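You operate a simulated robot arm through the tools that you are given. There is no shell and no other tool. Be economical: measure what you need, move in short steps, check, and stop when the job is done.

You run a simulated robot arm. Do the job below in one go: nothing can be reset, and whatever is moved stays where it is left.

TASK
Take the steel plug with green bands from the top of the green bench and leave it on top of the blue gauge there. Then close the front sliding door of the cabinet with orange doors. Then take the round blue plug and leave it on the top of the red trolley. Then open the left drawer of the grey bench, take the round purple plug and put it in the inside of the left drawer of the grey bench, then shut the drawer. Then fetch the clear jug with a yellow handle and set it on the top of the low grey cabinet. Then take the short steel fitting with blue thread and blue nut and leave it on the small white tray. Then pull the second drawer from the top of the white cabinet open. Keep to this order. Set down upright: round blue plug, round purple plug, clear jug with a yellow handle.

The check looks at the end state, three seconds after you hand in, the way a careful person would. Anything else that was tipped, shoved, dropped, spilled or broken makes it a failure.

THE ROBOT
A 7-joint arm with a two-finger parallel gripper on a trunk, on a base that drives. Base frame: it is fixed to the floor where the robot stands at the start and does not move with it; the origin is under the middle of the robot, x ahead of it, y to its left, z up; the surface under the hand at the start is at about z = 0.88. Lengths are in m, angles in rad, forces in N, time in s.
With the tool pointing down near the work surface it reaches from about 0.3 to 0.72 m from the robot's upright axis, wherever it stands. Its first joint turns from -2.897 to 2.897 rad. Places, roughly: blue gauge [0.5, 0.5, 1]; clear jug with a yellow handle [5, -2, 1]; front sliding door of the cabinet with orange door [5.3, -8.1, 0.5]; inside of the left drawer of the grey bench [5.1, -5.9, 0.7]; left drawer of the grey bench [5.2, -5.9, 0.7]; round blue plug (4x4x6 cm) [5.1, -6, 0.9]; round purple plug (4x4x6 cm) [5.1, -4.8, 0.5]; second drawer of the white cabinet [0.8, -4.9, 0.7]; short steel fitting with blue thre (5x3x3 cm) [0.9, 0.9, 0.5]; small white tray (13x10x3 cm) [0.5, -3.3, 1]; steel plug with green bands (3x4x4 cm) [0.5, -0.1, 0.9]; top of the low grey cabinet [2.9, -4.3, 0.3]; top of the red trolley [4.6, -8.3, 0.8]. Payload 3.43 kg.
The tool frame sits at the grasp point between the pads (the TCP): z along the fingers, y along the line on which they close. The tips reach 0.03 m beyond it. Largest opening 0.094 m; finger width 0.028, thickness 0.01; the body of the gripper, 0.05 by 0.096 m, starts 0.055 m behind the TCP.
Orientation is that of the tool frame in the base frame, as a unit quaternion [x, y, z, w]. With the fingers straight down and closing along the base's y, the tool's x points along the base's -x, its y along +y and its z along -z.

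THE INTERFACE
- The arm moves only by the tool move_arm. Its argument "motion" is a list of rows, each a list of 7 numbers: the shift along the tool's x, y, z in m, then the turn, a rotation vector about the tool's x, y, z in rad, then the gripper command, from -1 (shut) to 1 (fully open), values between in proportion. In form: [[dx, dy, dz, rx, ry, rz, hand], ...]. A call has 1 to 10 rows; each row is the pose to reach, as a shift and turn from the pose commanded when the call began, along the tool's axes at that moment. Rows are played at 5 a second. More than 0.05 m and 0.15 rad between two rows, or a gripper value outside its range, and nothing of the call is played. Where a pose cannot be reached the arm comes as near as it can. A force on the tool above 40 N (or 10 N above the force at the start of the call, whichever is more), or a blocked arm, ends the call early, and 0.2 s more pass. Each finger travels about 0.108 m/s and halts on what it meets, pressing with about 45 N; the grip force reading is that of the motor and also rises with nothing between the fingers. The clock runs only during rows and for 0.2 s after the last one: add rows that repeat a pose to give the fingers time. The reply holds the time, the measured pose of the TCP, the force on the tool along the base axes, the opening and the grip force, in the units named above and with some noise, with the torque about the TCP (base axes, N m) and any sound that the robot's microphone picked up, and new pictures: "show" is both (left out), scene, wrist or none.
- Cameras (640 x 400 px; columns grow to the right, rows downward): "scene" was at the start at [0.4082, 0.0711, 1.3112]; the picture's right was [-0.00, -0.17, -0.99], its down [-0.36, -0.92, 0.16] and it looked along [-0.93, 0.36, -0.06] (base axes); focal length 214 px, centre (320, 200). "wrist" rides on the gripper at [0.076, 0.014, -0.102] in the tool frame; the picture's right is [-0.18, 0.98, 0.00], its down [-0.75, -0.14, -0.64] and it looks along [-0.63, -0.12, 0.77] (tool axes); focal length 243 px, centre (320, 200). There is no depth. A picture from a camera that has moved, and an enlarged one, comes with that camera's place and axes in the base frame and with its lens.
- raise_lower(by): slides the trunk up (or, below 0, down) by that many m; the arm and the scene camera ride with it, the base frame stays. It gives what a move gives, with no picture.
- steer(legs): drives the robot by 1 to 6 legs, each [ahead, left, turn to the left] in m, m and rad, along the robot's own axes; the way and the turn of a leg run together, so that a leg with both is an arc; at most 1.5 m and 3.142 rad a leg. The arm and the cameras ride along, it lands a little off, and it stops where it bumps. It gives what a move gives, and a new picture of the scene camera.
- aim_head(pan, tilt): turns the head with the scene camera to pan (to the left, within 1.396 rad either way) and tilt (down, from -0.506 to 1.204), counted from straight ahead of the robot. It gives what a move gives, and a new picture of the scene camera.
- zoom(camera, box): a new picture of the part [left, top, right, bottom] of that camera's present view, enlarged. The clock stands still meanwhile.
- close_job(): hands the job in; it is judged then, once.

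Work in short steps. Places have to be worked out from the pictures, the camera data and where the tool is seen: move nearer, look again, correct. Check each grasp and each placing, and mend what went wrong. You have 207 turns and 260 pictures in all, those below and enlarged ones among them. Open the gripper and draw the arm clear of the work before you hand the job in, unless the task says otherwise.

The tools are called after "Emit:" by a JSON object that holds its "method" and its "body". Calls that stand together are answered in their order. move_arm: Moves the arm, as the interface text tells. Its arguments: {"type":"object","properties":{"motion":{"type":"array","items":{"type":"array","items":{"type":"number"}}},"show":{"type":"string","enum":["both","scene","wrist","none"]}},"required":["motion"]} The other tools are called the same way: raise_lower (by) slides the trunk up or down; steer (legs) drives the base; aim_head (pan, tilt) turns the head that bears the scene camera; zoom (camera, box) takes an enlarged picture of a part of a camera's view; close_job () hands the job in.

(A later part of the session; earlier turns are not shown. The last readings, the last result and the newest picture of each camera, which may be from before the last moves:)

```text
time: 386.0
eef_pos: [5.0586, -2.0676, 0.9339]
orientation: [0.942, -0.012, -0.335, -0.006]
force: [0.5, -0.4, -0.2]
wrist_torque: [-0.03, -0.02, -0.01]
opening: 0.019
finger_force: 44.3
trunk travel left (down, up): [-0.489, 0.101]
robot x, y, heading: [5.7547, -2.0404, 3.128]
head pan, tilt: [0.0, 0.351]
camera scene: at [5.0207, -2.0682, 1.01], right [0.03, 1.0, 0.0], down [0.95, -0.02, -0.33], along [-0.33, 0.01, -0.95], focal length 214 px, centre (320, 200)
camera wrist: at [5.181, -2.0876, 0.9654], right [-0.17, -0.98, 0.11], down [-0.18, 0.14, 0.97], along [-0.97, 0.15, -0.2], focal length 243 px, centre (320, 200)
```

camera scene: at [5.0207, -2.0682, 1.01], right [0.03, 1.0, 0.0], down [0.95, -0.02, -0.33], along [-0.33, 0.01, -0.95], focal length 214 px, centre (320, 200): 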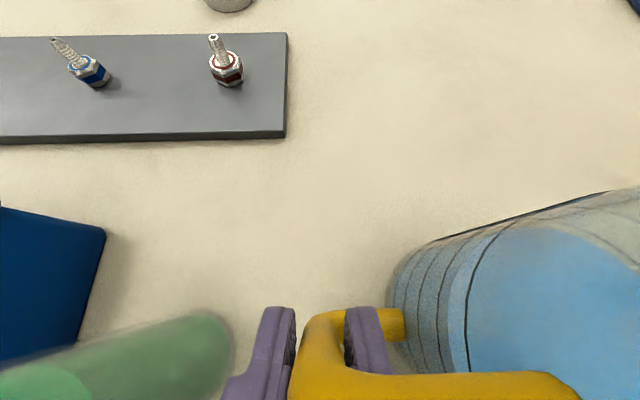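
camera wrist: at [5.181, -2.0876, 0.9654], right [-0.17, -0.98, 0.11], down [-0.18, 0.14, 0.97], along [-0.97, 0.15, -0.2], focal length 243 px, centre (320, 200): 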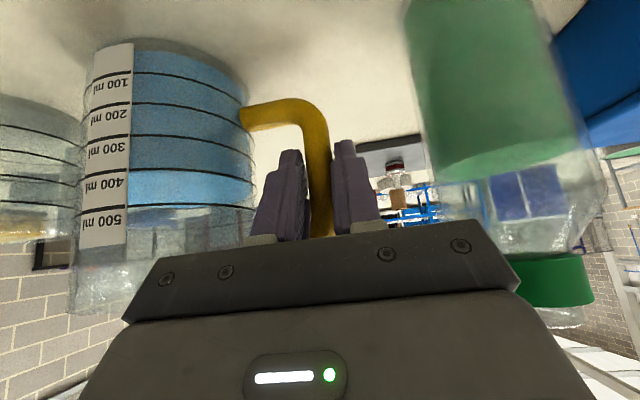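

Gripped at 19 mm. I lift 3 cm and check for tilting.

Emit:
{"method": "raise_lower", "body": {"by": 0.03}}

Emit:
{"method": "move_arm", "body": {"motion": [[0, 0, 0, 0, 0, 0, -1]]}}

```text
time: 386.7
eef_pos: [5.0573, -2.0697, 0.9628]
orientation: [0.942, -0.012, -0.335, -0.006]
force: [-0.4, 0.6, -4.7]
wrist_torque: [-0.35, -0.05, -0.01]
opening: 0.0195
finger_force: 45.2
trunk travel left (down, up): [-0.519, 0.071]
robot x, y, heading: [5.756, -2.0398, 3.125]
head pan, tilt: [0.0, 0.351]
```

```text
time: 387.1
eef_pos: [5.0563, -2.0697, 0.9634]
orientation: [0.942, -0.012, -0.335, -0.006]
force: [-0.4, -0.3, -5.6]
wrist_torque: [-0.34, -0.07, 0.02]
opening: 0.0191
finger_force: 45.0
trunk travel left (down, up): [-0.519, 0.071]
robot x, y, heading: [5.7512, -2.0383, 3.128]
head pan, tilt: [0.0, 0.351]
camera scene: at [5.0203, -2.068, 1.0397], right [0.03, 1.0, 0.0], down [0.95, -0.02, -0.33], along [-0.33, 0.01, -0.95], focal length 214 px, centre (320, 200)
camera wrist: at [5.1806, -2.0875, 0.9951], right [-0.17, -0.98, 0.11], down [-0.18, 0.14, 0.97], along [-0.97, 0.15, -0.2], focal length 243 px, centre (320, 200)
```

scene: 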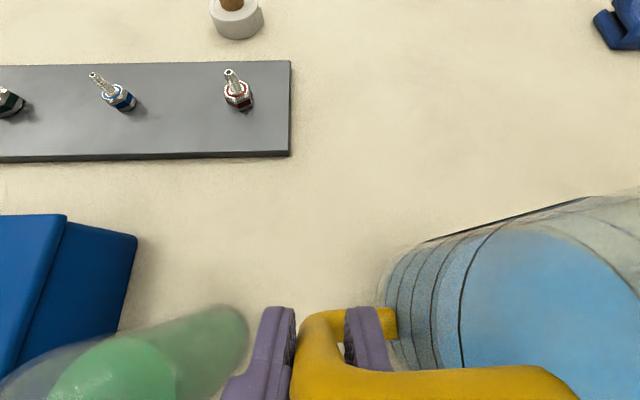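
wrist: 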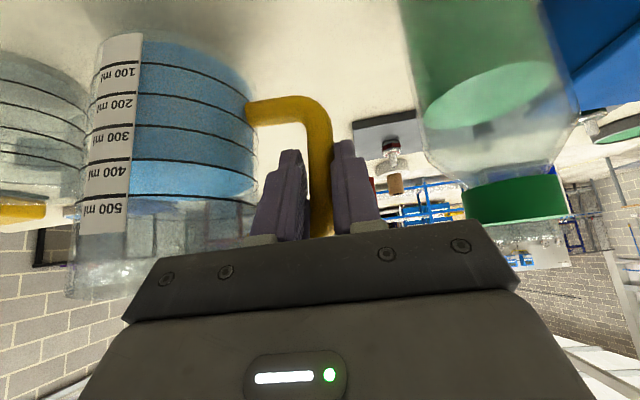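

The jug hangs nearly upright. I lift a little more, draw the arm back, and drive back off the bench.

Emit:
{"method": "raise_lower", "body": {"by": 0.04}}

Emit:
{"method": "move_arm", "body": {"motion": [[0.01, 0, -0.008, 0, 0, 0, -1], [0.03, -0.001, -0.025, 0, 0, 0, -1], [0.053, -0.002, -0.043, 0, 0, 0, -1], [0.077, -0.003, -0.063, 0, 0, 0, -1], [0.1, -0.004, -0.082, 0, 0, 0, -1], [0.123, -0.004, -0.1, 0, 0, 0, -1], [0.14, -0.005, -0.115, 0, 0, 0, -1], [0.146, -0.005, -0.12, 0, 0, 0, -1]], "show": "none"}}

Emit:
{"method": "steer", "body": {"legs": [[-0.22, 0, 0]]}}

```text
time: 388.0
eef_pos: [5.0575, -2.0685, 1.0028]
orientation: [0.942, -0.013, -0.335, -0.007]
force: [0.2, 0.9, -5.3]
wrist_torque: [-0.34, -0.06, 0.01]
opening: 0.0195
finger_force: 44.5
trunk travel left (down, up): [-0.559, 0.031]
robot x, y, heading: [5.7569, -2.0428, 3.128]
head pan, tilt: [0.0, 0.351]
```

```text
time: 389.8
eef_pos: [5.2461, -2.068, 1.0036]
orientation: [0.942, -0.012, -0.334, -0.006]
force: [0.6, -0.3, -5.5]
wrist_torque: [-0.34, -0.07, 0.01]
opening: 0.0192
finger_force: 44.9
trunk travel left (down, up): [-0.559, 0.031]
robot x, y, heading: [5.754, -2.0385, 3.131]
head pan, tilt: [0.0, 0.351]
```

```text
time: 391.5
eef_pos: [5.468, -2.0709, 1.0049]
orientation: [0.942, -0.011, -0.336, -0.005]
force: [0.9, -1.0, -5.1]
wrist_torque: [-0.34, -0.04, -0.02]
opening: 0.0193
finger_force: 44.5
trunk travel left (down, up): [-0.559, 0.031]
robot x, y, heading: [5.9778, -2.0407, 3.132]
head pan, tilt: [0.0, 0.351]
camera scene: at [5.4315, -2.0705, 1.0811], right [0.03, 1.0, 0.0], down [0.94, -0.02, -0.33], along [-0.33, 0.01, -0.95], focal length 214 px, centre (320, 200)
```

scene: 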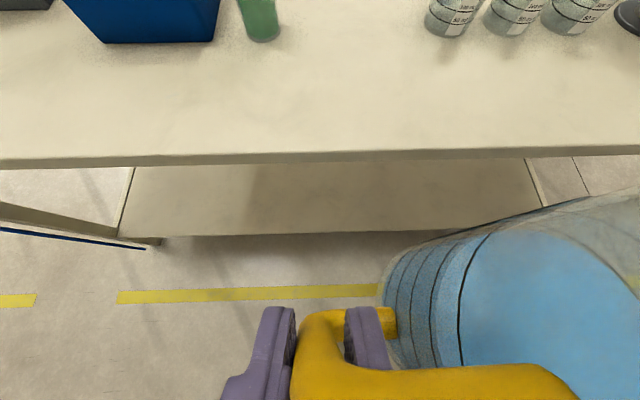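

I carry the jug down the aisle and across to the west side.

Emit:
{"method": "steer", "body": {"legs": [[0, 0.85, 0], [0, 0.8, 0], [1.0, 0, 0], [0.75, 0, 0]]}}

Emit:
{"method": "aim_head", "body": {"pan": 0.3, "tilt": -0.4}}

```text
time: 408.4
eef_pos: [3.6977, -3.6801, 1.005]
orientation: [0.942, -0.018, -0.334, -0.008]
force: [-0.7, 0.5, -5.6]
wrist_torque: [-0.34, -0.07, -0.02]
opening: 0.0189
finger_force: 45.0
trunk travel left (down, up): [-0.559, 0.031]
robot x, y, heading: [4.2035, -3.6553, 3.115]
head pan, tilt: [0.0, 0.351]
camera scene: at [3.6604, -3.6789, 1.0802], right [0.04, 1.0, 0.0], down [0.94, -0.04, -0.33], along [-0.32, 0.02, -0.95], focal length 214 px, centre (320, 200)
```

scene: 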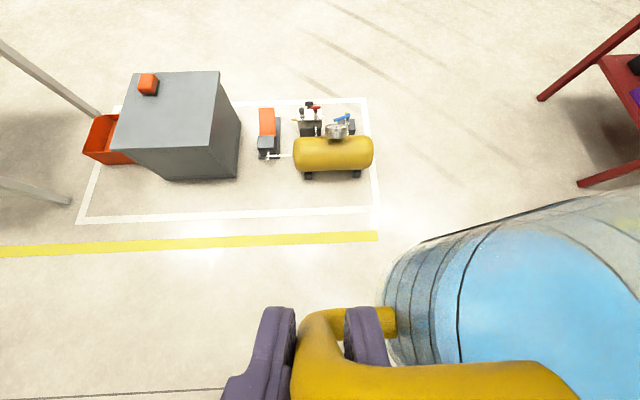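

```text
time: 409.5
eef_pos: [3.6982, -3.6799, 1.0048]
orientation: [0.942, -0.018, -0.334, -0.008]
force: [-0.2, -0.3, -4.9]
wrist_torque: [-0.36, -0.01, 0.01]
opening: 0.0189
finger_force: 44.5
trunk travel left (down, up): [-0.559, 0.031]
robot x, y, heading: [4.2052, -3.6589, 3.115]
head pan, tilt: [0.3, -0.4]
camera scene: at [3.6238, -3.6992, 1.1396], right [-0.15, 0.96, -0.23], down [0.48, -0.13, -0.87], along [-0.87, -0.23, -0.44], focal length 214 px, centre (320, 200)
```

scene: 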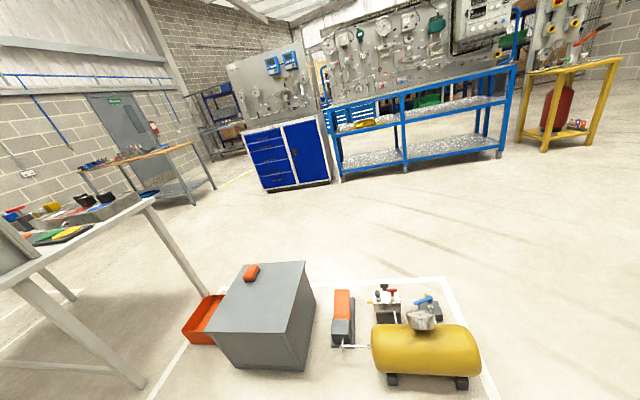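

The low grey cabinet's top spans about x 2.76–3.17, y −4.49…−4.09, with a small orange item on the far-left corner. I drive to stand in front of it.

Emit:
{"method": "steer", "body": {"legs": [[0, 0.67, 0.02], [0.45, 0, 0]]}}

Emit:
{"method": "aim_head", "body": {"pan": 0, "tilt": 0.3}}

```text
time: 415.5
eef_pos: [3.2334, -4.3607, 1.0042]
orientation: [0.943, -0.011, -0.334, -0.005]
force: [-1.5, 0.8, -4.7]
wrist_torque: [-0.35, -0.06, 0.02]
opening: 0.0194
finger_force: 44.8
trunk travel left (down, up): [-0.559, 0.031]
robot x, y, heading: [3.7447, -4.3318, 3.13]
head pan, tilt: [0.3, -0.4]
camera scene: at [3.1594, -4.3816, 1.1392], right [-0.16, 0.96, -0.23], down [0.48, -0.12, -0.87], along [-0.86, -0.25, -0.44], focal length 214 px, centre (320, 200)
```

scene: 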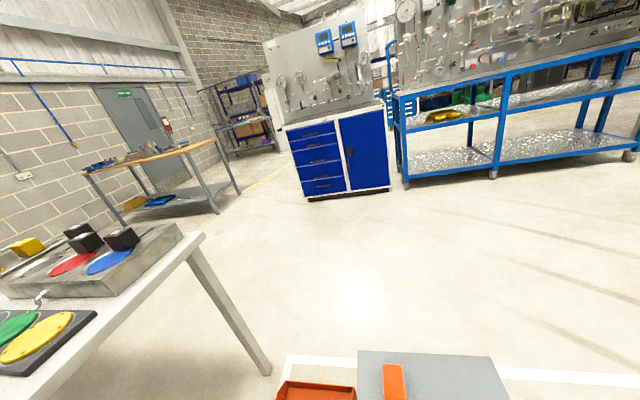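

```text
time: 416.6
eef_pos: [3.2336, -4.3608, 1.0055]
orientation: [0.942, -0.011, -0.335, -0.005]
force: [-0.4, 0.5, -4.9]
wrist_torque: [-0.33, -0.08, 0.03]
opening: 0.0192
finger_force: 45.0
trunk travel left (down, up): [-0.559, 0.031]
robot x, y, heading: [3.741, -4.3336, 3.136]
head pan, tilt: [0.0, 0.3]
camera scene: at [3.193, -4.3606, 1.0832], right [0.02, 1.0, 0.0], down [0.93, -0.02, -0.37], along [-0.37, 0.01, -0.93], focal length 214 px, centre (320, 200)
```

scene: 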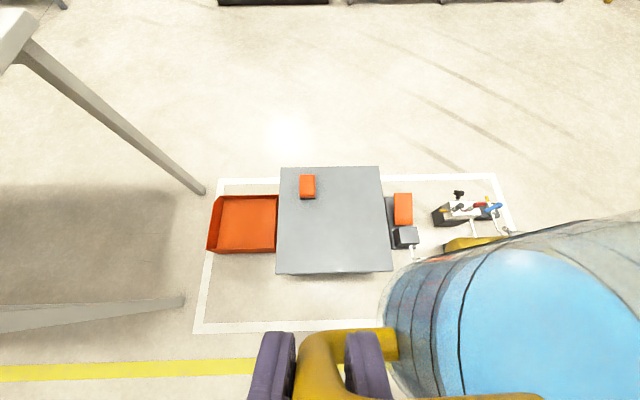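

The cabinet top is at z≈0.30, centre (2.94,-4.30). I advance, extend over it, and lower the trunk most of the way.

Emit:
{"method": "steer", "body": {"legs": [[0.13, 0, 0]]}}

Emit:
{"method": "move_arm", "body": {"motion": [[-0.01, 0, 0.008, 0, 0, 0, -1], [-0.03, 0, 0.025, 0, 0, 0, -1], [-0.05, 0, 0.041, 0, 0, 0, -1], [-0.065, 0, 0.053, 0, 0, 0, -1], [-0.07, 0, 0.057, 0, 0, 0, -1], [-0.07, 0, 0.057, 0, 0, 0, -1]], "show": "none"}}

Emit:
{"method": "raise_lower", "body": {"by": -0.4}}

Emit:
{"method": "move_arm", "body": {"motion": [[0, 0, 0, 0, 0, 0, -1]]}}

```text
time: 417.9
eef_pos: [3.1021, -4.3611, 1.0033]
orientation: [0.943, -0.01, -0.334, -0.005]
force: [-1.2, 0.0, -5.2]
wrist_torque: [-0.38, -0.06, 0.05]
opening: 0.019
finger_force: 45.0
trunk travel left (down, up): [-0.559, 0.031]
robot x, y, heading: [3.6112, -4.3265, 3.137]
head pan, tilt: [0.0, 0.3]
camera scene: at [3.061, -4.3596, 1.0823], right [0.02, 1.0, 0.0], down [0.93, -0.02, -0.37], along [-0.37, 0.01, -0.93], focal length 214 px, centre (320, 200)
```

scene: 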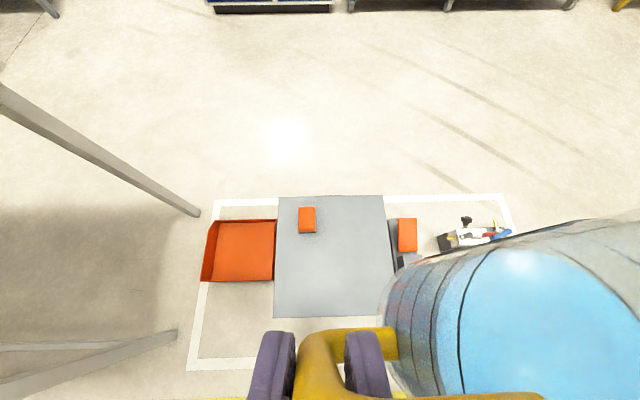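

```text
time: 419.3
eef_pos: [3.0128, -4.3588, 1.0029]
orientation: [0.943, -0.01, -0.334, -0.005]
force: [0.1, 0.7, -5.3]
wrist_torque: [-0.36, -0.02, 0.01]
opening: 0.0191
finger_force: 44.5
trunk travel left (down, up): [-0.559, 0.031]
robot x, y, heading: [3.6112, -4.3274, 3.136]
head pan, tilt: [0.0, 0.3]
```

```text
time: 423.1
eef_pos: [3.0138, -4.3577, 0.6027]
orientation: [0.942, -0.01, -0.334, -0.005]
force: [0.9, 0.5, -4.0]
wrist_torque: [-0.32, -0.06, 0.04]
opening: 0.0189
finger_force: 45.5
trunk travel left (down, up): [-0.159, 0.431]
robot x, y, heading: [3.6106, -4.3311, 3.133]
head pan, tilt: [0.0, 0.3]
```

```text
time: 423.5
eef_pos: [3.0144, -4.3577, 0.6029]
orientation: [0.942, -0.011, -0.334, -0.005]
force: [-0.7, 0.4, -5.3]
wrist_torque: [-0.35, -0.1, 0.02]
opening: 0.0187
finger_force: 44.5
trunk travel left (down, up): [-0.159, 0.431]
robot x, y, heading: [3.6126, -4.3321, 3.139]
head pan, tilt: [0.0, 0.3]
camera scene: at [2.9727, -4.3571, 0.682], right [0.02, 1.0, 0.0], down [0.93, -0.02, -0.37], along [-0.37, 0.01, -0.93], focal length 214 px, centre (320, 200)
camera wrist: at [3.1369, -4.3759, 0.6347], right [-0.17, -0.98, 0.11], down [-0.18, 0.14, 0.97], along [-0.97, 0.14, -0.2], focal length 243 px, centre (320, 200)
```

scene: 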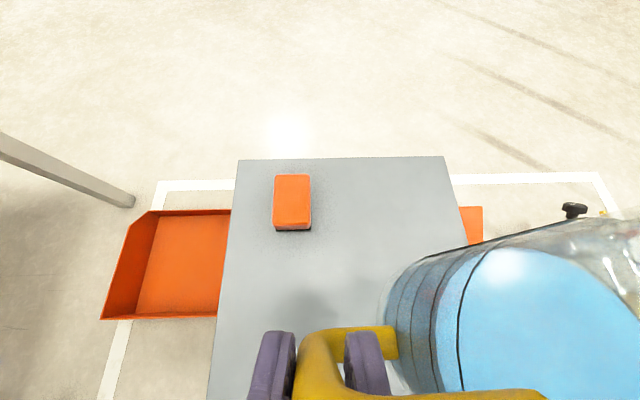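
wrist: 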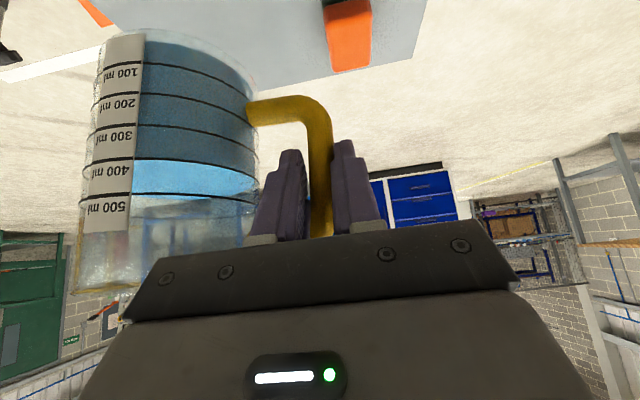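

Position over the cabinet top is good. I lower the trunk further, then finish with the arm.

Emit:
{"method": "raise_lower", "body": {"by": -0.155}}

Emit:
{"method": "aim_head", "body": {"pan": -0.6, "tilt": 0.3}}

```text
time: 425.3
eef_pos: [3.0144, -4.3584, 0.4487]
orientation: [0.942, -0.01, -0.335, -0.005]
force: [-0.3, 0.0, -4.7]
wrist_torque: [-0.33, -0.04, -0.01]
opening: 0.019
finger_force: 45.1
trunk travel left (down, up): [-0.004, 0.586]
robot x, y, heading: [3.6101, -4.3299, 3.135]
head pan, tilt: [0.0, 0.3]
```

```text
time: 426.3
eef_pos: [3.0145, -4.3577, 0.4483]
orientation: [0.942, -0.011, -0.335, -0.005]
force: [0.5, -0.1, -4.9]
wrist_torque: [-0.32, -0.05, -0.01]
opening: 0.0189
finger_force: 45.4
trunk travel left (down, up): [-0.004, 0.586]
robot x, y, heading: [3.6076, -4.3248, 3.136]
head pan, tilt: [-0.6, 0.3]
camera scene: at [2.9843, -4.3047, 0.5398], right [0.37, 0.82, 0.44], down [0.89, -0.19, -0.41], along [-0.25, 0.55, -0.8], focal length 214 px, centre (320, 200)
```

scene: 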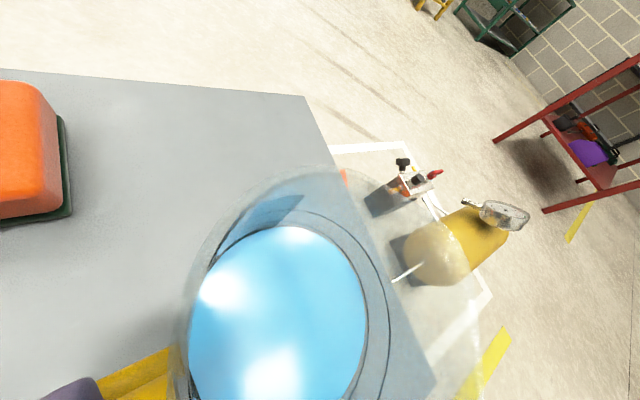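

I lower with the arm, first 4 cm.

Emit:
{"method": "move_arm", "body": {"motion": [[0.0063, 0, 0.0078, 0, 0, 0, -1], [0.0127, 0, 0.0155, 0, 0, 0, -1], [0.019, 0, 0.0233, 0, 0, 0, -1], [0.025, 0, 0.031, 0, 0, 0, -1], [0.025, 0, 0.031, 0, 0, 0, -1]], "show": "wrist"}}

```text
time: 427.5
eef_pos: [3.012, -4.3581, 0.4113]
orientation: [0.941, -0.01, -0.339, -0.005]
force: [-1.3, -4.7, 23.5]
wrist_torque: [1.04, 0.97, 0.06]
opening: 0.0153
finger_force: 45.1
trunk travel left (down, up): [-0.004, 0.586]
robot x, y, heading: [3.612, -4.3274, 3.132]
head pan, tilt: [-0.6, 0.3]
camera wrist: at [3.1353, -4.376, 0.4418], right [-0.16, -0.98, 0.11], down [-0.17, 0.14, 0.98], along [-0.97, 0.14, -0.19], focal length 243 px, centre (320, 200)
```

wrist: 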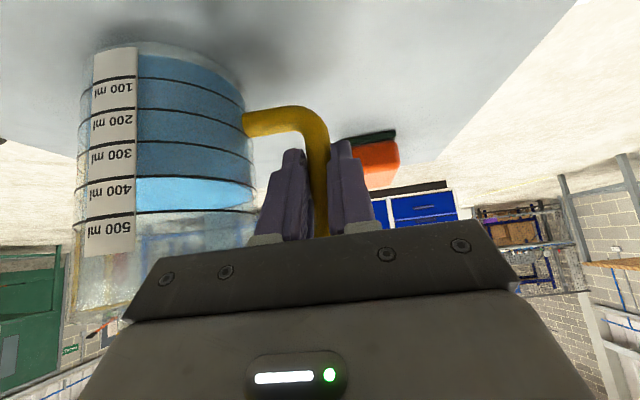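

The jug rests on the top. I relieve the pressure by a few mm, then open slightly.

Emit:
{"method": "move_arm", "body": {"motion": [[-0.0025, 0, -0.003, 0, 0, 0, -1], [-0.004, 0, -0.0045, 0, 0, 0, -1], [-0.004, 0, -0.0045, 0, 0, 0, -1]], "show": "wrist"}}

```text
time: 428.3
eef_pos: [3.0145, -4.3579, 0.4133]
orientation: [0.943, -0.011, -0.334, -0.006]
force: [-1.0, -0.5, -6.1]
wrist_torque: [-0.35, -0.07, -0.01]
opening: 0.0148
finger_force: 45.7
trunk travel left (down, up): [-0.004, 0.586]
robot x, y, heading: [3.6088, -4.3288, 3.138]
head pan, tilt: [-0.6, 0.3]
camera wrist: at [3.1376, -4.3763, 0.4454], right [-0.17, -0.98, 0.11], down [-0.18, 0.14, 0.97], along [-0.97, 0.14, -0.2], focal length 243 px, centre (320, 200)
```

wrist: 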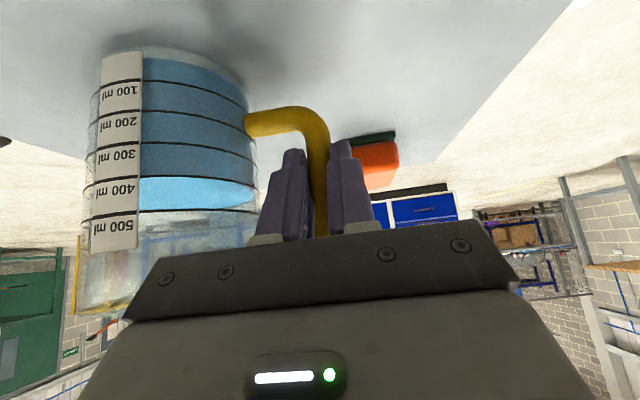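

It is hanging again by a hair; I lower 2.5 mm and then open.

Emit:
{"method": "move_arm", "body": {"motion": [[0.001, 0, 0.0012, 0, 0, 0, -1], [0.0017, 0, 0.002, 0, 0, 0, -1], [0.0017, 0, 0.002, 0, 0, 0, -1]], "show": "none"}}

```text
time: 429.1
eef_pos: [3.0141, -4.3574, 0.4124]
orientation: [0.942, -0.011, -0.335, -0.005]
force: [-0.7, -1.1, 0.6]
wrist_torque: [0.24, 0.21, -0.02]
opening: 0.0151
finger_force: 44.4
trunk travel left (down, up): [-0.004, 0.586]
robot x, y, heading: [3.6155, -4.3327, 3.135]
head pan, tilt: [-0.6, 0.3]
```

Just touching with no load. I open by small amounts.

Emit:
{"method": "move_arm", "body": {"motion": [[0, 0, 0, 0, 0, 0, -0.6], [0, 0, 0, 0, 0, 0, -0.45], [0, 0, 0, 0, 0, 0, -0.3], [0, 0, 0, 0, 0, 0, -0.3]]}}

```text
time: 430.1
eef_pos: [3.0132, -4.3582, 0.4116]
orientation: [0.942, -0.011, -0.335, -0.005]
force: [-0.3, 0.1, 0.3]
wrist_torque: [0.0, -0.01, 0.01]
opening: 0.0327
finger_force: 0.1
trunk travel left (down, up): [-0.004, 0.586]
robot x, y, heading: [3.617, -4.3311, 3.14]
head pan, tilt: [-0.6, 0.3]
camera scene: at [2.984, -4.3049, 0.5042], right [0.38, 0.82, 0.44], down [0.89, -0.19, -0.41], along [-0.25, 0.55, -0.8], focal length 214 px, centre (320, 200)
camera wrist: at [3.1366, -4.3762, 0.4439], right [-0.17, -0.98, 0.11], down [-0.18, 0.14, 0.97], along [-0.97, 0.14, -0.2], focal length 243 px, centre (320, 200)
```

scene: 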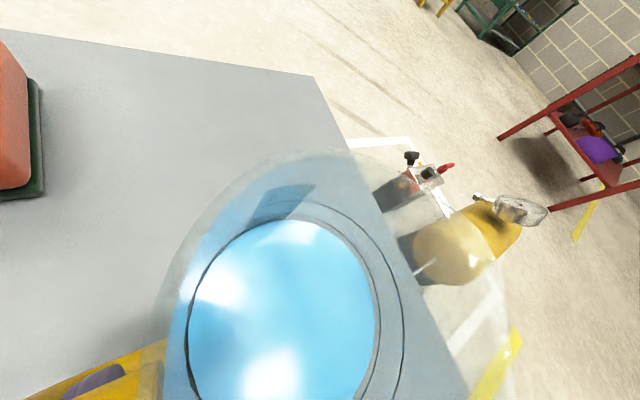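
wrist: 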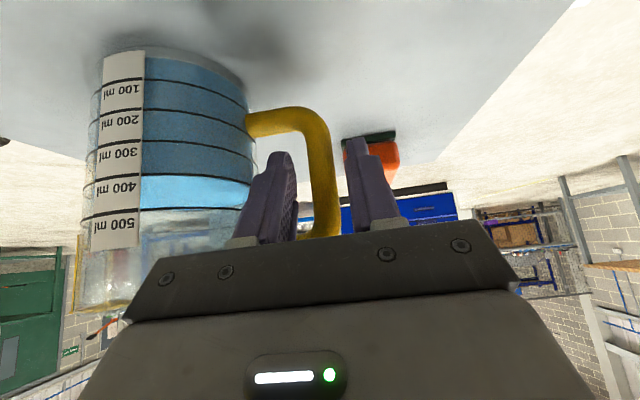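

The jug stands by itself. I retreat straight back along the tool axis.

Emit:
{"method": "move_arm", "body": {"motion": [[0, 0, -0.02, 0, 0, 0, -0.3], [0, 0, -0.045, 0, 0, 0, -0.3], [0, 0, -0.08, 0, 0, 0, -0.3], [0, 0, -0.12, 0, 0, 0, -0.3]], "show": "none"}}

Emit:
{"method": "raise_lower", "body": {"by": 0.3}}

Emit:
{"method": "steer", "body": {"legs": [[-0.3, 0, 0]]}}

Emit:
{"method": "aim_head", "body": {"pan": 0, "tilt": 0.0}}

```text
time: 431.1
eef_pos: [3.0903, -4.3597, 0.5043]
orientation: [0.942, -0.011, -0.334, -0.005]
force: [0.6, 0.1, -0.2]
wrist_torque: [0.01, 0.02, -0.02]
opening: 0.0331
finger_force: 0.0
trunk travel left (down, up): [-0.004, 0.586]
robot x, y, heading: [3.615, -4.3231, 3.136]
head pan, tilt: [-0.6, 0.3]
```

```text
time: 434.1
eef_pos: [3.0884, -4.3595, 0.8044]
orientation: [0.942, -0.01, -0.335, -0.005]
force: [-0.5, 0.8, -1.0]
wrist_torque: [0.0, -0.01, 0.0]
opening: 0.0329
finger_force: 0.1
trunk travel left (down, up): [-0.304, 0.286]
robot x, y, heading: [3.6121, -4.33, 3.141]
head pan, tilt: [-0.6, 0.3]
```

```text
time: 436.2
eef_pos: [3.3949, -4.3617, 0.8046]
orientation: [0.942, -0.01, -0.335, -0.004]
force: [0.0, 0.0, 0.4]
wrist_torque: [0.03, 0.02, 0.01]
opening: 0.0331
finger_force: 0.1
trunk travel left (down, up): [-0.304, 0.286]
robot x, y, heading: [3.9109, -4.3349, 3.132]
head pan, tilt: [-0.6, 0.3]
camera scene: at [3.3649, -4.3088, 0.8965], right [0.38, 0.81, 0.44], down [0.89, -0.19, -0.41], along [-0.25, 0.55, -0.8], focal length 214 px, centre (320, 200)
```

scene: 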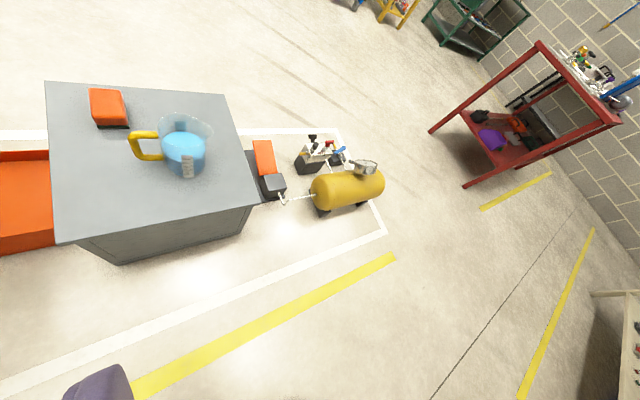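

```text
time: 437.2
eef_pos: [3.3951, -4.3612, 0.8037]
orientation: [0.942, -0.011, -0.335, -0.005]
force: [-0.5, -0.1, 0.0]
wrist_torque: [0.02, 0.01, 0.04]
opening: 0.0329
finger_force: 0.0
trunk travel left (down, up): [-0.304, 0.286]
robot x, y, heading: [3.9171, -4.3323, 3.131]
head pan, tilt: [0.0, 0.0]
camera scene: at [3.3337, -4.3608, 0.9035], right [0.02, 1.0, 0.0], down [0.78, -0.02, -0.63], along [-0.63, 0.02, -0.78], focal length 214 px, centre (320, 200)
```

scene: 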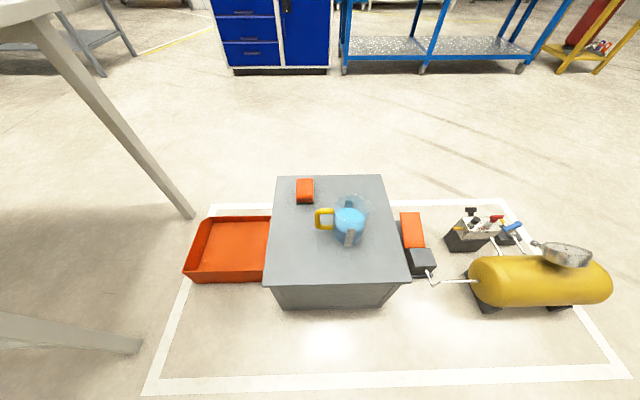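

The jug stands upright on the low cabinet. Next is the short fitting near (0.9, 0.9, 0.5), apparently on the lower shelf of the green bench at its back side. I raise the trunk and drive there around the back.

Emit:
{"method": "raise_lower", "body": {"by": 0.27}}

Emit:
{"method": "steer", "body": {"legs": [[0, -1.46, 0], [1.05, 0, 0], [1.05, 0, 0]]}}

Emit:
{"method": "aim_head", "body": {"pan": -1.0, "tilt": -0.5}}

```text
time: 439.9
eef_pos: [3.394, -4.3617, 1.0741]
orientation: [0.942, -0.011, -0.335, -0.005]
force: [-0.1, 0.3, 0.9]
wrist_torque: [-0.02, 0.0, -0.03]
opening: 0.0328
finger_force: 0.0
trunk travel left (down, up): [-0.574, 0.016]
robot x, y, heading: [3.9186, -4.3283, 3.131]
head pan, tilt: [0.0, 0.0]
```

```text
time: 457.2
eef_pos: [1.3156, -2.7975, 1.0745]
orientation: [0.942, -0.03, -0.335, -0.012]
force: [-0.2, 0.0, -0.5]
wrist_torque: [0.01, -0.03, -0.01]
opening: 0.0329
finger_force: 0.2
trunk travel left (down, up): [-0.574, 0.016]
robot x, y, heading: [1.8373, -2.7927, 3.09]
head pan, tilt: [0.0, 0.0]
camera scene: at [1.255, -2.7939, 1.1733], right [0.07, 1.0, 0.0], down [0.77, -0.05, -0.63], along [-0.63, 0.04, -0.78], focal length 214 px, centre (320, 200)
```

scene: 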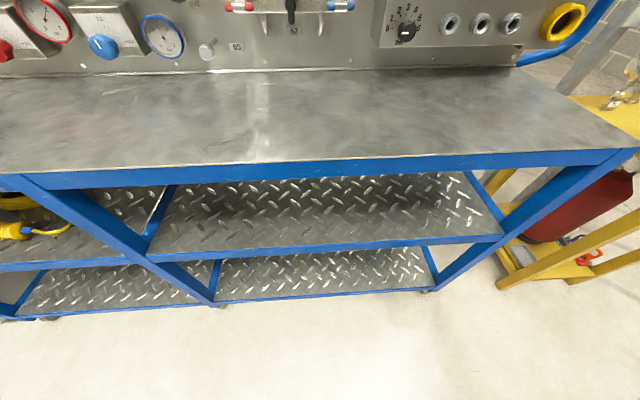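

```text
time: 458.5
eef_pos: [1.3162, -2.7978, 1.0739]
orientation: [0.942, -0.029, -0.335, -0.011]
force: [1.1, -0.4, 0.3]
wrist_torque: [0.0, 0.01, 0.01]
opening: 0.0329
finger_force: 0.1
trunk travel left (down, up): [-0.574, 0.016]
robot x, y, heading: [1.8346, -2.7937, 3.092]
head pan, tilt: [-1.0, -0.499]
camera scene: at [1.2619, -2.738, 1.2406], right [0.56, 0.5, 0.65], down [0.54, 0.37, -0.75], along [-0.62, 0.78, -0.06], focal length 214 px, centre (320, 200)
```

scene: 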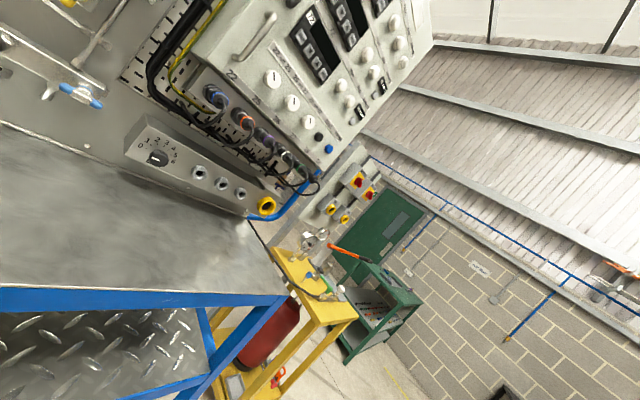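

Clear ahead. I straighten the heading and continue north behind the green bench.

Emit:
{"method": "steer", "body": {"legs": [[0, 0, 0.05], [0, -1.3, 0], [0, -1.3, 0], [0, -1.0, 0]]}}

Emit:
{"method": "aim_head", "body": {"pan": 0, "tilt": 0.0}}

```text
time: 476.4
eef_pos: [1.3066, 0.8061, 1.0747]
orientation: [0.942, -0.008, -0.335, -0.004]
force: [0.0, -0.6, 0.3]
wrist_torque: [-0.04, -0.04, -0.01]
opening: 0.0333
finger_force: 0.1
trunk travel left (down, up): [-0.574, 0.016]
robot x, y, heading: [1.8268, 0.8417, 3.143]
head pan, tilt: [-1.0, -0.499]
camera scene: at [1.2494, 0.864, 1.2406], right [0.54, 0.53, 0.65], down [0.53, 0.4, -0.75], along [-0.66, 0.75, -0.06], focal length 214 px, centre (320, 200)
```

scene: 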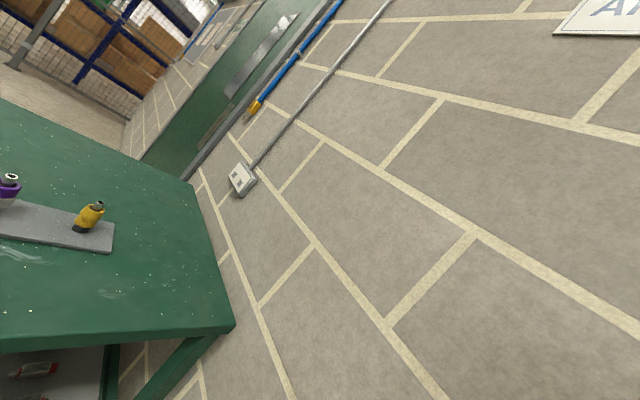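

```text
time: 477.7
eef_pos: [1.307, 0.8066, 1.0734]
orientation: [0.942, -0.008, -0.334, -0.004]
force: [-0.1, 0.7, -0.3]
wrist_torque: [0.01, 0.0, -0.03]
opening: 0.033
finger_force: 0.1
trunk travel left (down, up): [-0.574, 0.016]
robot x, y, heading: [1.8271, 0.8402, 3.139]
head pan, tilt: [0.0, 0.0]
camera scene: at [1.2455, 0.8075, 1.1735], right [0.02, 1.0, 0.0], down [0.78, -0.01, -0.63], along [-0.63, 0.01, -0.78], focal length 214 px, centre (320, 200)
```

scene: 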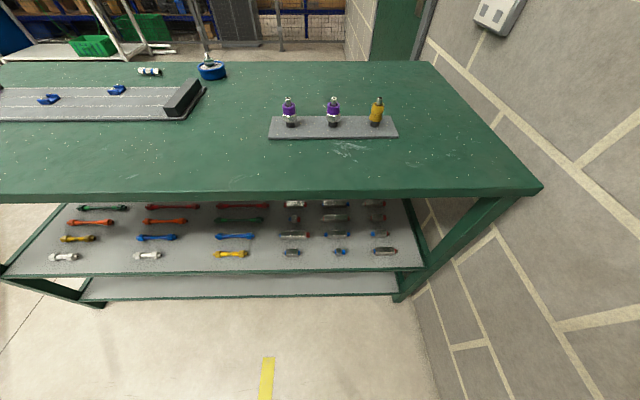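

Rows of fittings lie on the lower shelf. I zoom in to identify the short steel one with blue thread and blue nut.

Emit:
{"method": "zoom", "body": {"camera": "scene", "box": [260, 190, 420, 280]}}

Emit:
{"method": "zoom", "body": {"camera": "scene", "box": [40, 190, 260, 280]}}

```text
4.00 times, centred on (340, 235) of scene
camera zoom: at [1.2455, 0.8075, 1.1735], right [0.02, 1.0, 0.0], down [0.78, -0.01, -0.63], along [-0.63, 0.01, -0.78], focal length 858 px, centre (240, 60)
```

zoom: 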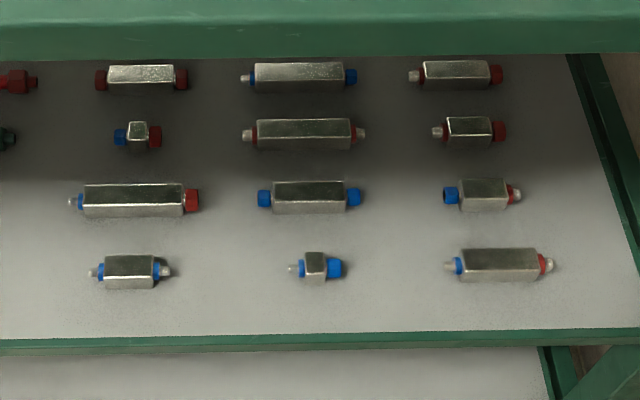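

```text
2.91 times, centred on (150, 235) of scene
camera zoom: at [1.2455, 0.8075, 1.1735], right [0.02, 1.0, 0.0], down [0.78, -0.01, -0.63], along [-0.63, 0.01, -0.78], focal length 624 px, centre (814, 98)
```

zoom: 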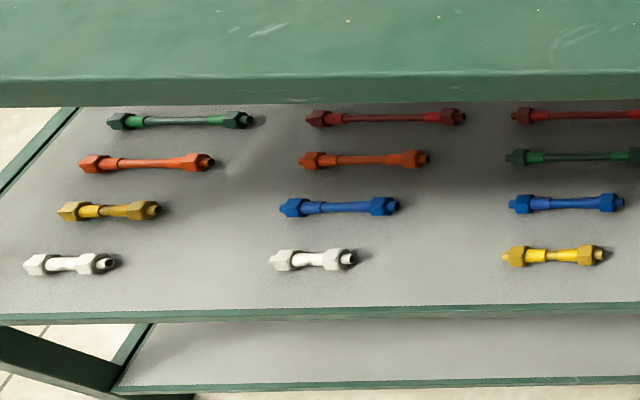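

The target is the short one in the front row (thread end left, blue nut right), at about (0.93, 0.878). I shift sideways, lower the trunk and look again for triangulation.

Emit:
{"method": "steer", "body": {"legs": [[0, -0.07, 0], [0.12, 0, 0]]}}

Emit:
{"method": "raise_lower", "body": {"by": -0.36}}

Emit:
{"method": "aim_head", "body": {"pan": 0, "tilt": -0.1}}

Emit:
{"method": "zoom", "body": {"camera": "scene", "box": [240, 200, 400, 300]}}

```text
time: 479.6
eef_pos: [1.1854, 0.879, 1.0738]
orientation: [0.943, -0.009, -0.334, -0.004]
force: [-0.1, -0.3, 0.3]
wrist_torque: [0.0, -0.01, -0.02]
opening: 0.0328
finger_force: 0.0
trunk travel left (down, up): [-0.574, 0.016]
robot x, y, heading: [1.7105, 0.9125, 3.139]
head pan, tilt: [0.0, 0.0]
camera scene: at [1.1242, 0.8788, 1.1727], right [0.02, 1.0, 0.0], down [0.78, -0.01, -0.63], along [-0.63, 0.01, -0.78], focal length 214 px, centre (320, 200)
```

scene: 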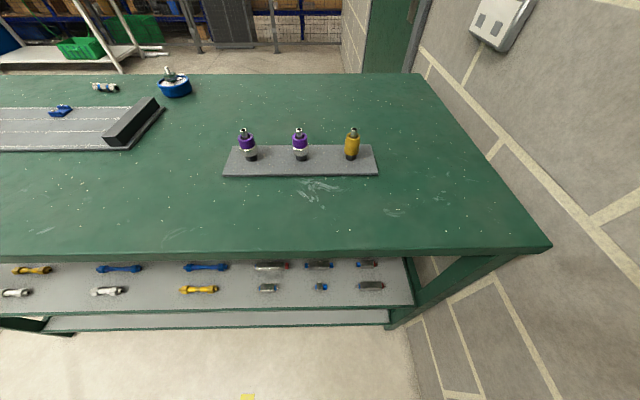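

```text
time: 483.1
eef_pos: [1.1868, 0.879, 0.7149]
orientation: [0.942, -0.008, -0.335, -0.004]
force: [0.6, 0.1, -0.3]
wrist_torque: [0.0, -0.02, 0.0]
opening: 0.0331
finger_force: 0.0
trunk travel left (down, up): [-0.214, 0.376]
robot x, y, heading: [1.7088, 0.9128, 3.142]
head pan, tilt: [0.0, 0.0]
```

```text
time: 483.8
eef_pos: [1.1863, 0.8794, 0.7143]
orientation: [0.942, -0.008, -0.335, -0.004]
force: [0.0, 0.1, 0.1]
wrist_torque: [0.01, 0.02, 0.01]
opening: 0.0328
finger_force: 0.0
trunk travel left (down, up): [-0.214, 0.376]
robot x, y, heading: [1.7088, 0.9124, 3.14]
head pan, tilt: [0.0, -0.099]
camera scene: at [1.1207, 0.8789, 0.8212], right [0.02, 1.0, 0.0], down [0.71, -0.01, -0.7], along [-0.7, 0.01, -0.71], focal length 214 px, centre (320, 200)
```

scene: 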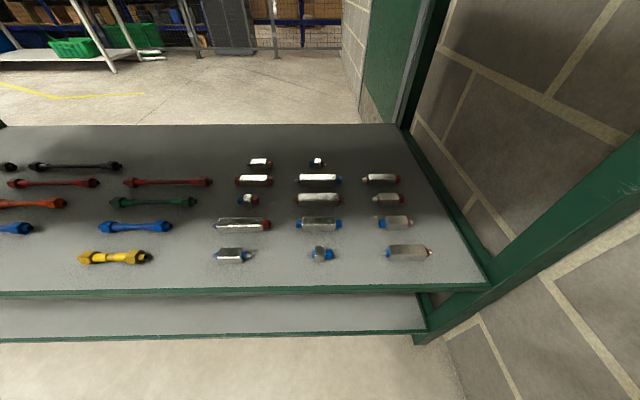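

```text
4.00 times, centred on (320, 250) of scene
camera zoom: at [1.1207, 0.8789, 0.8212], right [0.02, 1.0, 0.0], down [0.71, -0.01, -0.7], along [-0.7, 0.01, -0.71], focal length 858 px, centre (320, 0)
```

zoom: 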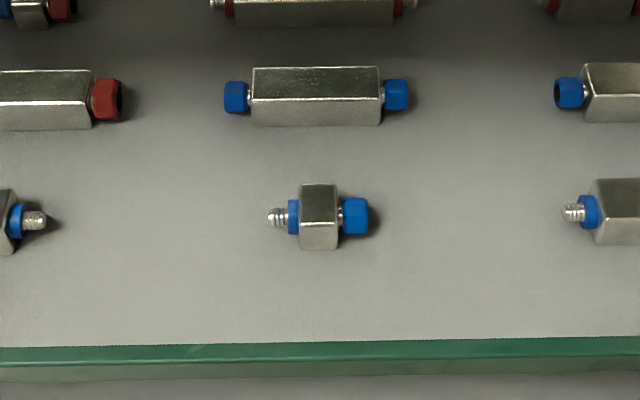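

The fitting is at about (0.910, 0.881), centre z≈0.46. I lower the trunk, drive forward under the bench edge, and open the fingers.

Emit:
{"method": "raise_lower", "body": {"by": -0.17}}

Emit:
{"method": "steer", "body": {"legs": [[0.19, 0, 0]]}}

Emit:
{"method": "move_arm", "body": {"motion": [[0, 0, 0, 0, 0, 0, 0.1], [0, 0, 0, 0, 0, 0, 0.35], [0, 0, 0, 0, 0, 0, 0.35]]}}

```text
time: 485.7
eef_pos: [1.1873, 0.8783, 0.5431]
orientation: [0.942, -0.008, -0.334, -0.004]
force: [0.4, 0.5, 0.0]
wrist_torque: [-0.02, 0.03, 0.05]
opening: 0.0329
finger_force: 0.0
trunk travel left (down, up): [-0.044, 0.546]
robot x, y, heading: [1.7083, 0.9122, 3.139]
head pan, tilt: [0.0, -0.099]
```

```text
time: 487.2
eef_pos: [0.9965, 0.8771, 0.5438]
orientation: [0.942, -0.006, -0.334, -0.003]
force: [1.0, 0.2, 0.1]
wrist_torque: [-0.01, -0.01, -0.01]
opening: 0.0329
finger_force: 0.1
trunk travel left (down, up): [-0.044, 0.546]
robot x, y, heading: [1.519, 0.9122, -3.141]
head pan, tilt: [0.0, -0.099]
camera scene: at [0.9313, 0.8771, 0.6513], right [0.01, 1.0, 0.0], down [0.71, -0.01, -0.7], along [-0.7, 0.01, -0.71], focal length 214 px, centre (320, 200)
```

scene: 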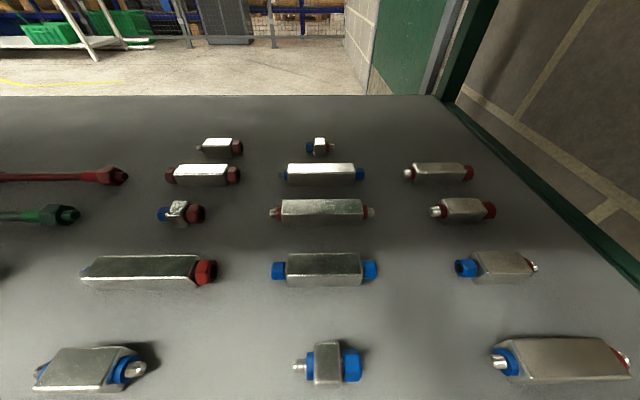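

```text
time: 488.0
eef_pos: [0.9971, 0.8767, 0.5451]
orientation: [0.942, -0.007, -0.335, -0.004]
force: [0.8, 0.1, -0.2]
wrist_torque: [0.0, 0.05, 0.02]
opening: 0.0636
finger_force: 0.1
trunk travel left (down, up): [-0.044, 0.546]
robot x, y, heading: [1.5175, 0.9125, -3.142]
head pan, tilt: [0.0, -0.099]
camera scene: at [0.9312, 0.8771, 0.6512], right [0.01, 1.0, 0.0], down [0.71, -0.01, -0.7], along [-0.7, 0.01, -0.71], focal length 214 px, centre (320, 200)
camera wrist: at [1.1199, 0.8594, 0.5759], right [-0.16, -0.98, 0.11], down [-0.18, 0.14, 0.97], along [-0.97, 0.13, -0.2], focal length 243 px, centre (320, 200)
```

scene: 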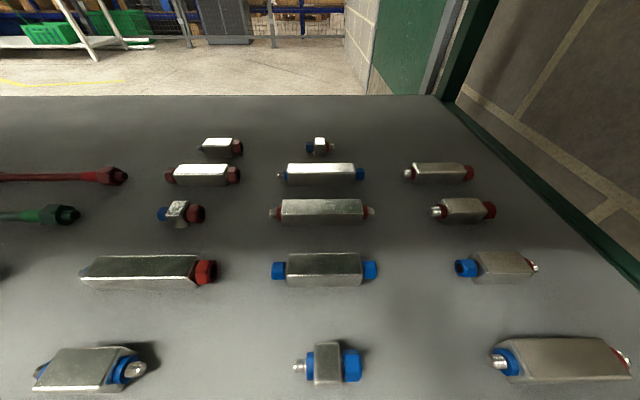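
wrist: 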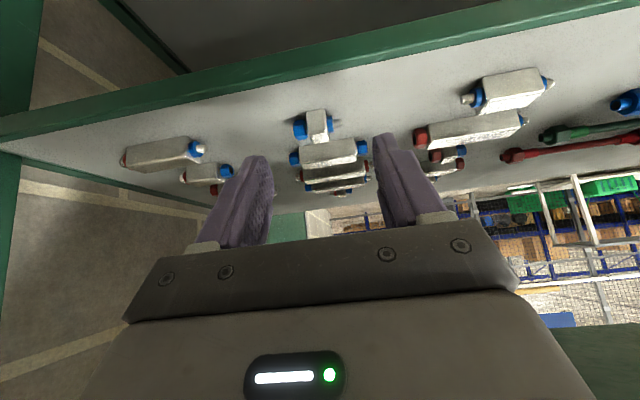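

Lined up; the fitting is at (0.907, 0.8825). I approach along the tool axis in stages.

Emit:
{"method": "move_arm", "body": {"motion": [[-0.0194, -0.0055, 0.0158, 0, 0, 0, 0.35], [-0.0194, -0.0055, 0.045, 0, 0, 0, 0.35], [-0.0194, -0.0055, 0.0758, 0, 0, 0, 0.35], [-0.0194, -0.0055, 0.0758, 0, 0, 0, 0.35]], "show": "none"}}

Emit:
{"method": "aim_head", "body": {"pan": 0, "tilt": 0.5}}

```text
time: 489.0
eef_pos: [0.9343, 0.8841, 0.4982]
orientation: [0.943, -0.006, -0.334, -0.003]
force: [-0.3, 0.5, -0.1]
wrist_torque: [0.04, 0.03, -0.02]
opening: 0.0637
finger_force: 0.1
trunk travel left (down, up): [-0.044, 0.546]
robot x, y, heading: [1.5205, 0.9118, -3.142]
head pan, tilt: [0.0, -0.099]
```

```text
time: 490.0
eef_pos: [0.9349, 0.8838, 0.4985]
orientation: [0.942, -0.006, -0.335, -0.003]
force: [0.0, 0.3, -0.1]
wrist_torque: [0.02, 0.02, -0.02]
opening: 0.0634
finger_force: 0.0
trunk travel left (down, up): [-0.044, 0.546]
robot x, y, heading: [1.5169, 0.9127, -3.143]
head pan, tilt: [0.0, 0.499]
camera scene: at [0.9089, 0.8832, 0.5677], right [0.01, 1.0, 0.0], down [0.98, -0.01, -0.18], along [-0.18, 0.01, -0.98], focal length 214 px, centre (320, 200)
```

scene: 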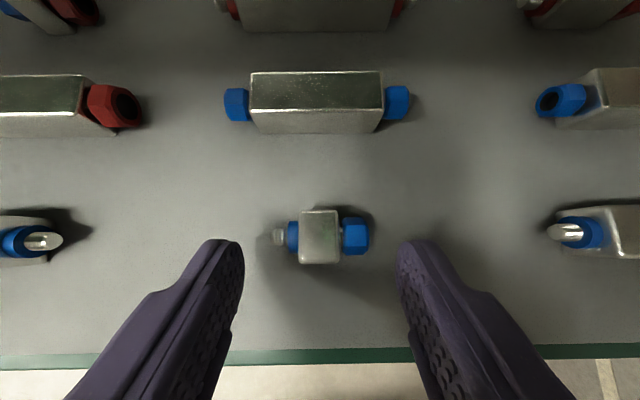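

Aligned. I move the last 2.5 cm along the tool axis.

Emit:
{"method": "move_arm", "body": {"motion": [[0, 0, 0.01, 0, 0, 0, 0.35], [0, 0, 0.018, 0, 0, 0, 0.35], [0, 0, 0.025, 0, 0, 0, 0.35], [0, 0, 0.025, 0, 0, 0, 0.35]]}}

```text
time: 490.9
eef_pos: [0.9213, 0.8818, 0.4826]
orientation: [0.942, -0.007, -0.336, -0.004]
force: [21.2, 1.6, 33.0]
wrist_torque: [-1.01, -0.44, 0.76]
opening: 0.0621
finger_force: 0.1
trunk travel left (down, up): [-0.044, 0.546]
robot x, y, heading: [1.5205, 0.9084, -3.142]
head pan, tilt: [0.0, 0.499]
stopped in row 4: the force on the tool passed its limit at 44 N (the readings are from after the stop); the commanded pose is now the measured one
camera scene: at [0.8953, 0.8825, 0.5513], right [0.01, 1.0, 0.0], down [0.98, -0.01, -0.19], along [-0.19, 0.0, -0.98], focal length 214 px, centre (320, 200)
camera wrist: at [1.0437, 0.8653, 0.5132], right [-0.16, -0.98, 0.11], down [-0.17, 0.14, 0.97], along [-0.97, 0.13, -0.19], focal length 243 px, centre (320, 200)
```

scene: 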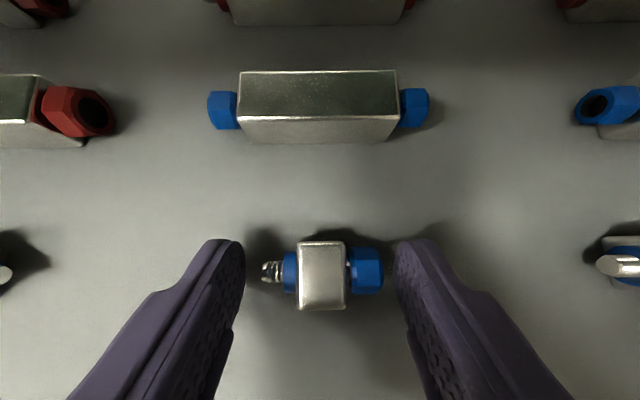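
wrist: 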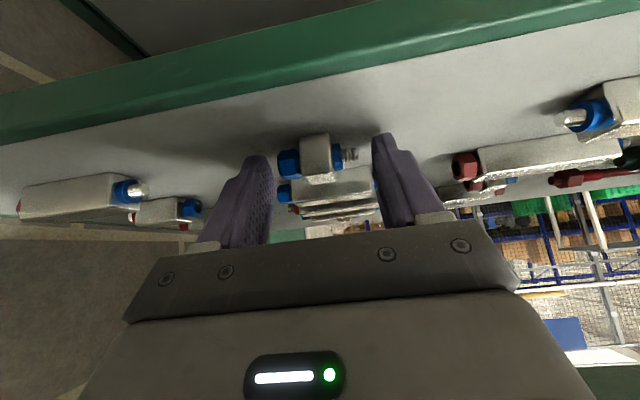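

Touching the shelf; the fitting lies between the fingertips. I back off 2 mm and close.

Emit:
{"method": "move_arm", "body": {"motion": [[-0.0015, 0, -0.0015, 0, 0, 0, 0.35], [-0.0015, 0, -0.0015, 0, 0, 0, 0.1], [-0.0015, 0, -0.0015, 0, 0, 0, -0.3], [-0.0015, 0, -0.0015, 0, 0, 0, -1], [-0.0015, 0, -0.0015, 0, 0, 0, -1]]}}

```text
time: 492.1
eef_pos: [0.9187, 0.8829, 0.4806]
orientation: [0.942, -0.006, -0.334, -0.003]
force: [-1.8, 0.5, 5.6]
wrist_torque: [0.04, 0.06, -0.02]
opening: 0.0457
finger_force: 44.6
trunk travel left (down, up): [-0.044, 0.546]
robot x, y, heading: [1.5165, 0.9127, -3.141]
head pan, tilt: [0.0, 0.499]
camera scene: at [0.8933, 0.8828, 0.5514], right [0.01, 1.0, 0.0], down [0.98, -0.01, -0.18], along [-0.18, 0.01, -0.98], focal length 214 px, centre (320, 200)
camera wrist: at [1.0418, 0.8655, 0.5136], right [-0.16, -0.98, 0.11], down [-0.18, 0.14, 0.97], along [-0.97, 0.13, -0.2], focal length 243 px, centre (320, 200)
```

scene: 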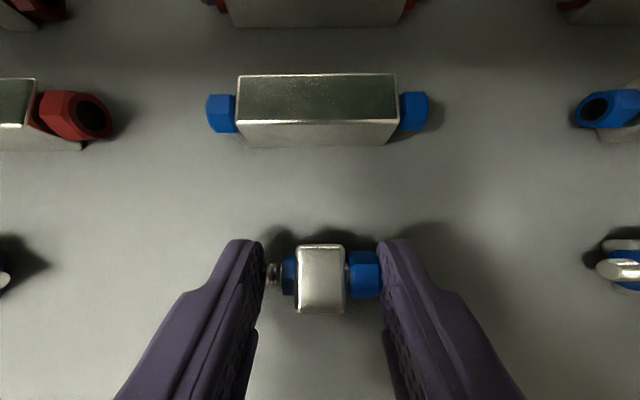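
wrist: 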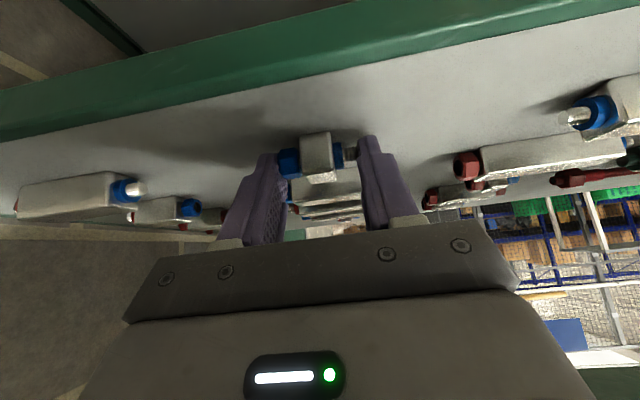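

Gripped end to end at 46 mm. I lift a few centimetres slowly and check.

Emit:
{"method": "raise_lower", "body": {"by": 0.04}}

Emit:
{"method": "move_arm", "body": {"motion": [[0, 0, 0, 0, 0, 0, -1]], "show": "scene"}}

```text
time: 493.0
eef_pos: [0.9191, 0.8817, 0.5215]
orientation: [0.942, -0.006, -0.334, -0.004]
force: [0.6, 0.1, -0.9]
wrist_torque: [0.0, -0.01, -0.05]
opening: 0.0456
finger_force: 45.0
trunk travel left (down, up): [-0.084, 0.506]
robot x, y, heading: [1.5236, 0.9122, -3.139]
head pan, tilt: [0.0, 0.499]
```

```text
time: 493.4
eef_pos: [0.9188, 0.8825, 0.5203]
orientation: [0.942, -0.006, -0.334, -0.004]
force: [-0.1, 0.2, -0.6]
wrist_torque: [0.01, 0.01, 0.0]
opening: 0.0453
finger_force: 45.2
trunk travel left (down, up): [-0.084, 0.506]
robot x, y, heading: [1.5189, 0.9128, -3.137]
head pan, tilt: [0.0, 0.499]
camera scene: at [0.8935, 0.8823, 0.5908], right [0.01, 1.0, 0.0], down [0.98, -0.01, -0.18], along [-0.18, 0.01, -0.98], focal length 214 px, centre (320, 200)
```

scene: 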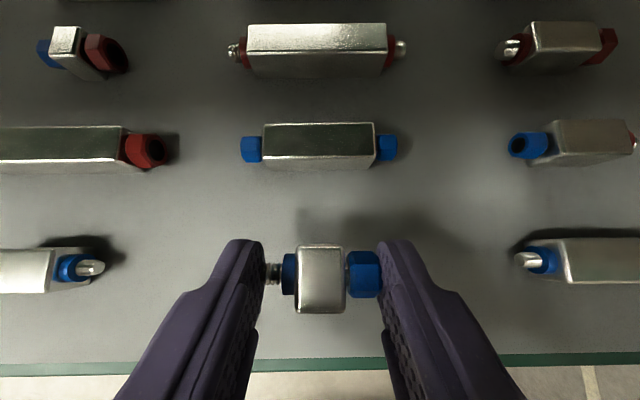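

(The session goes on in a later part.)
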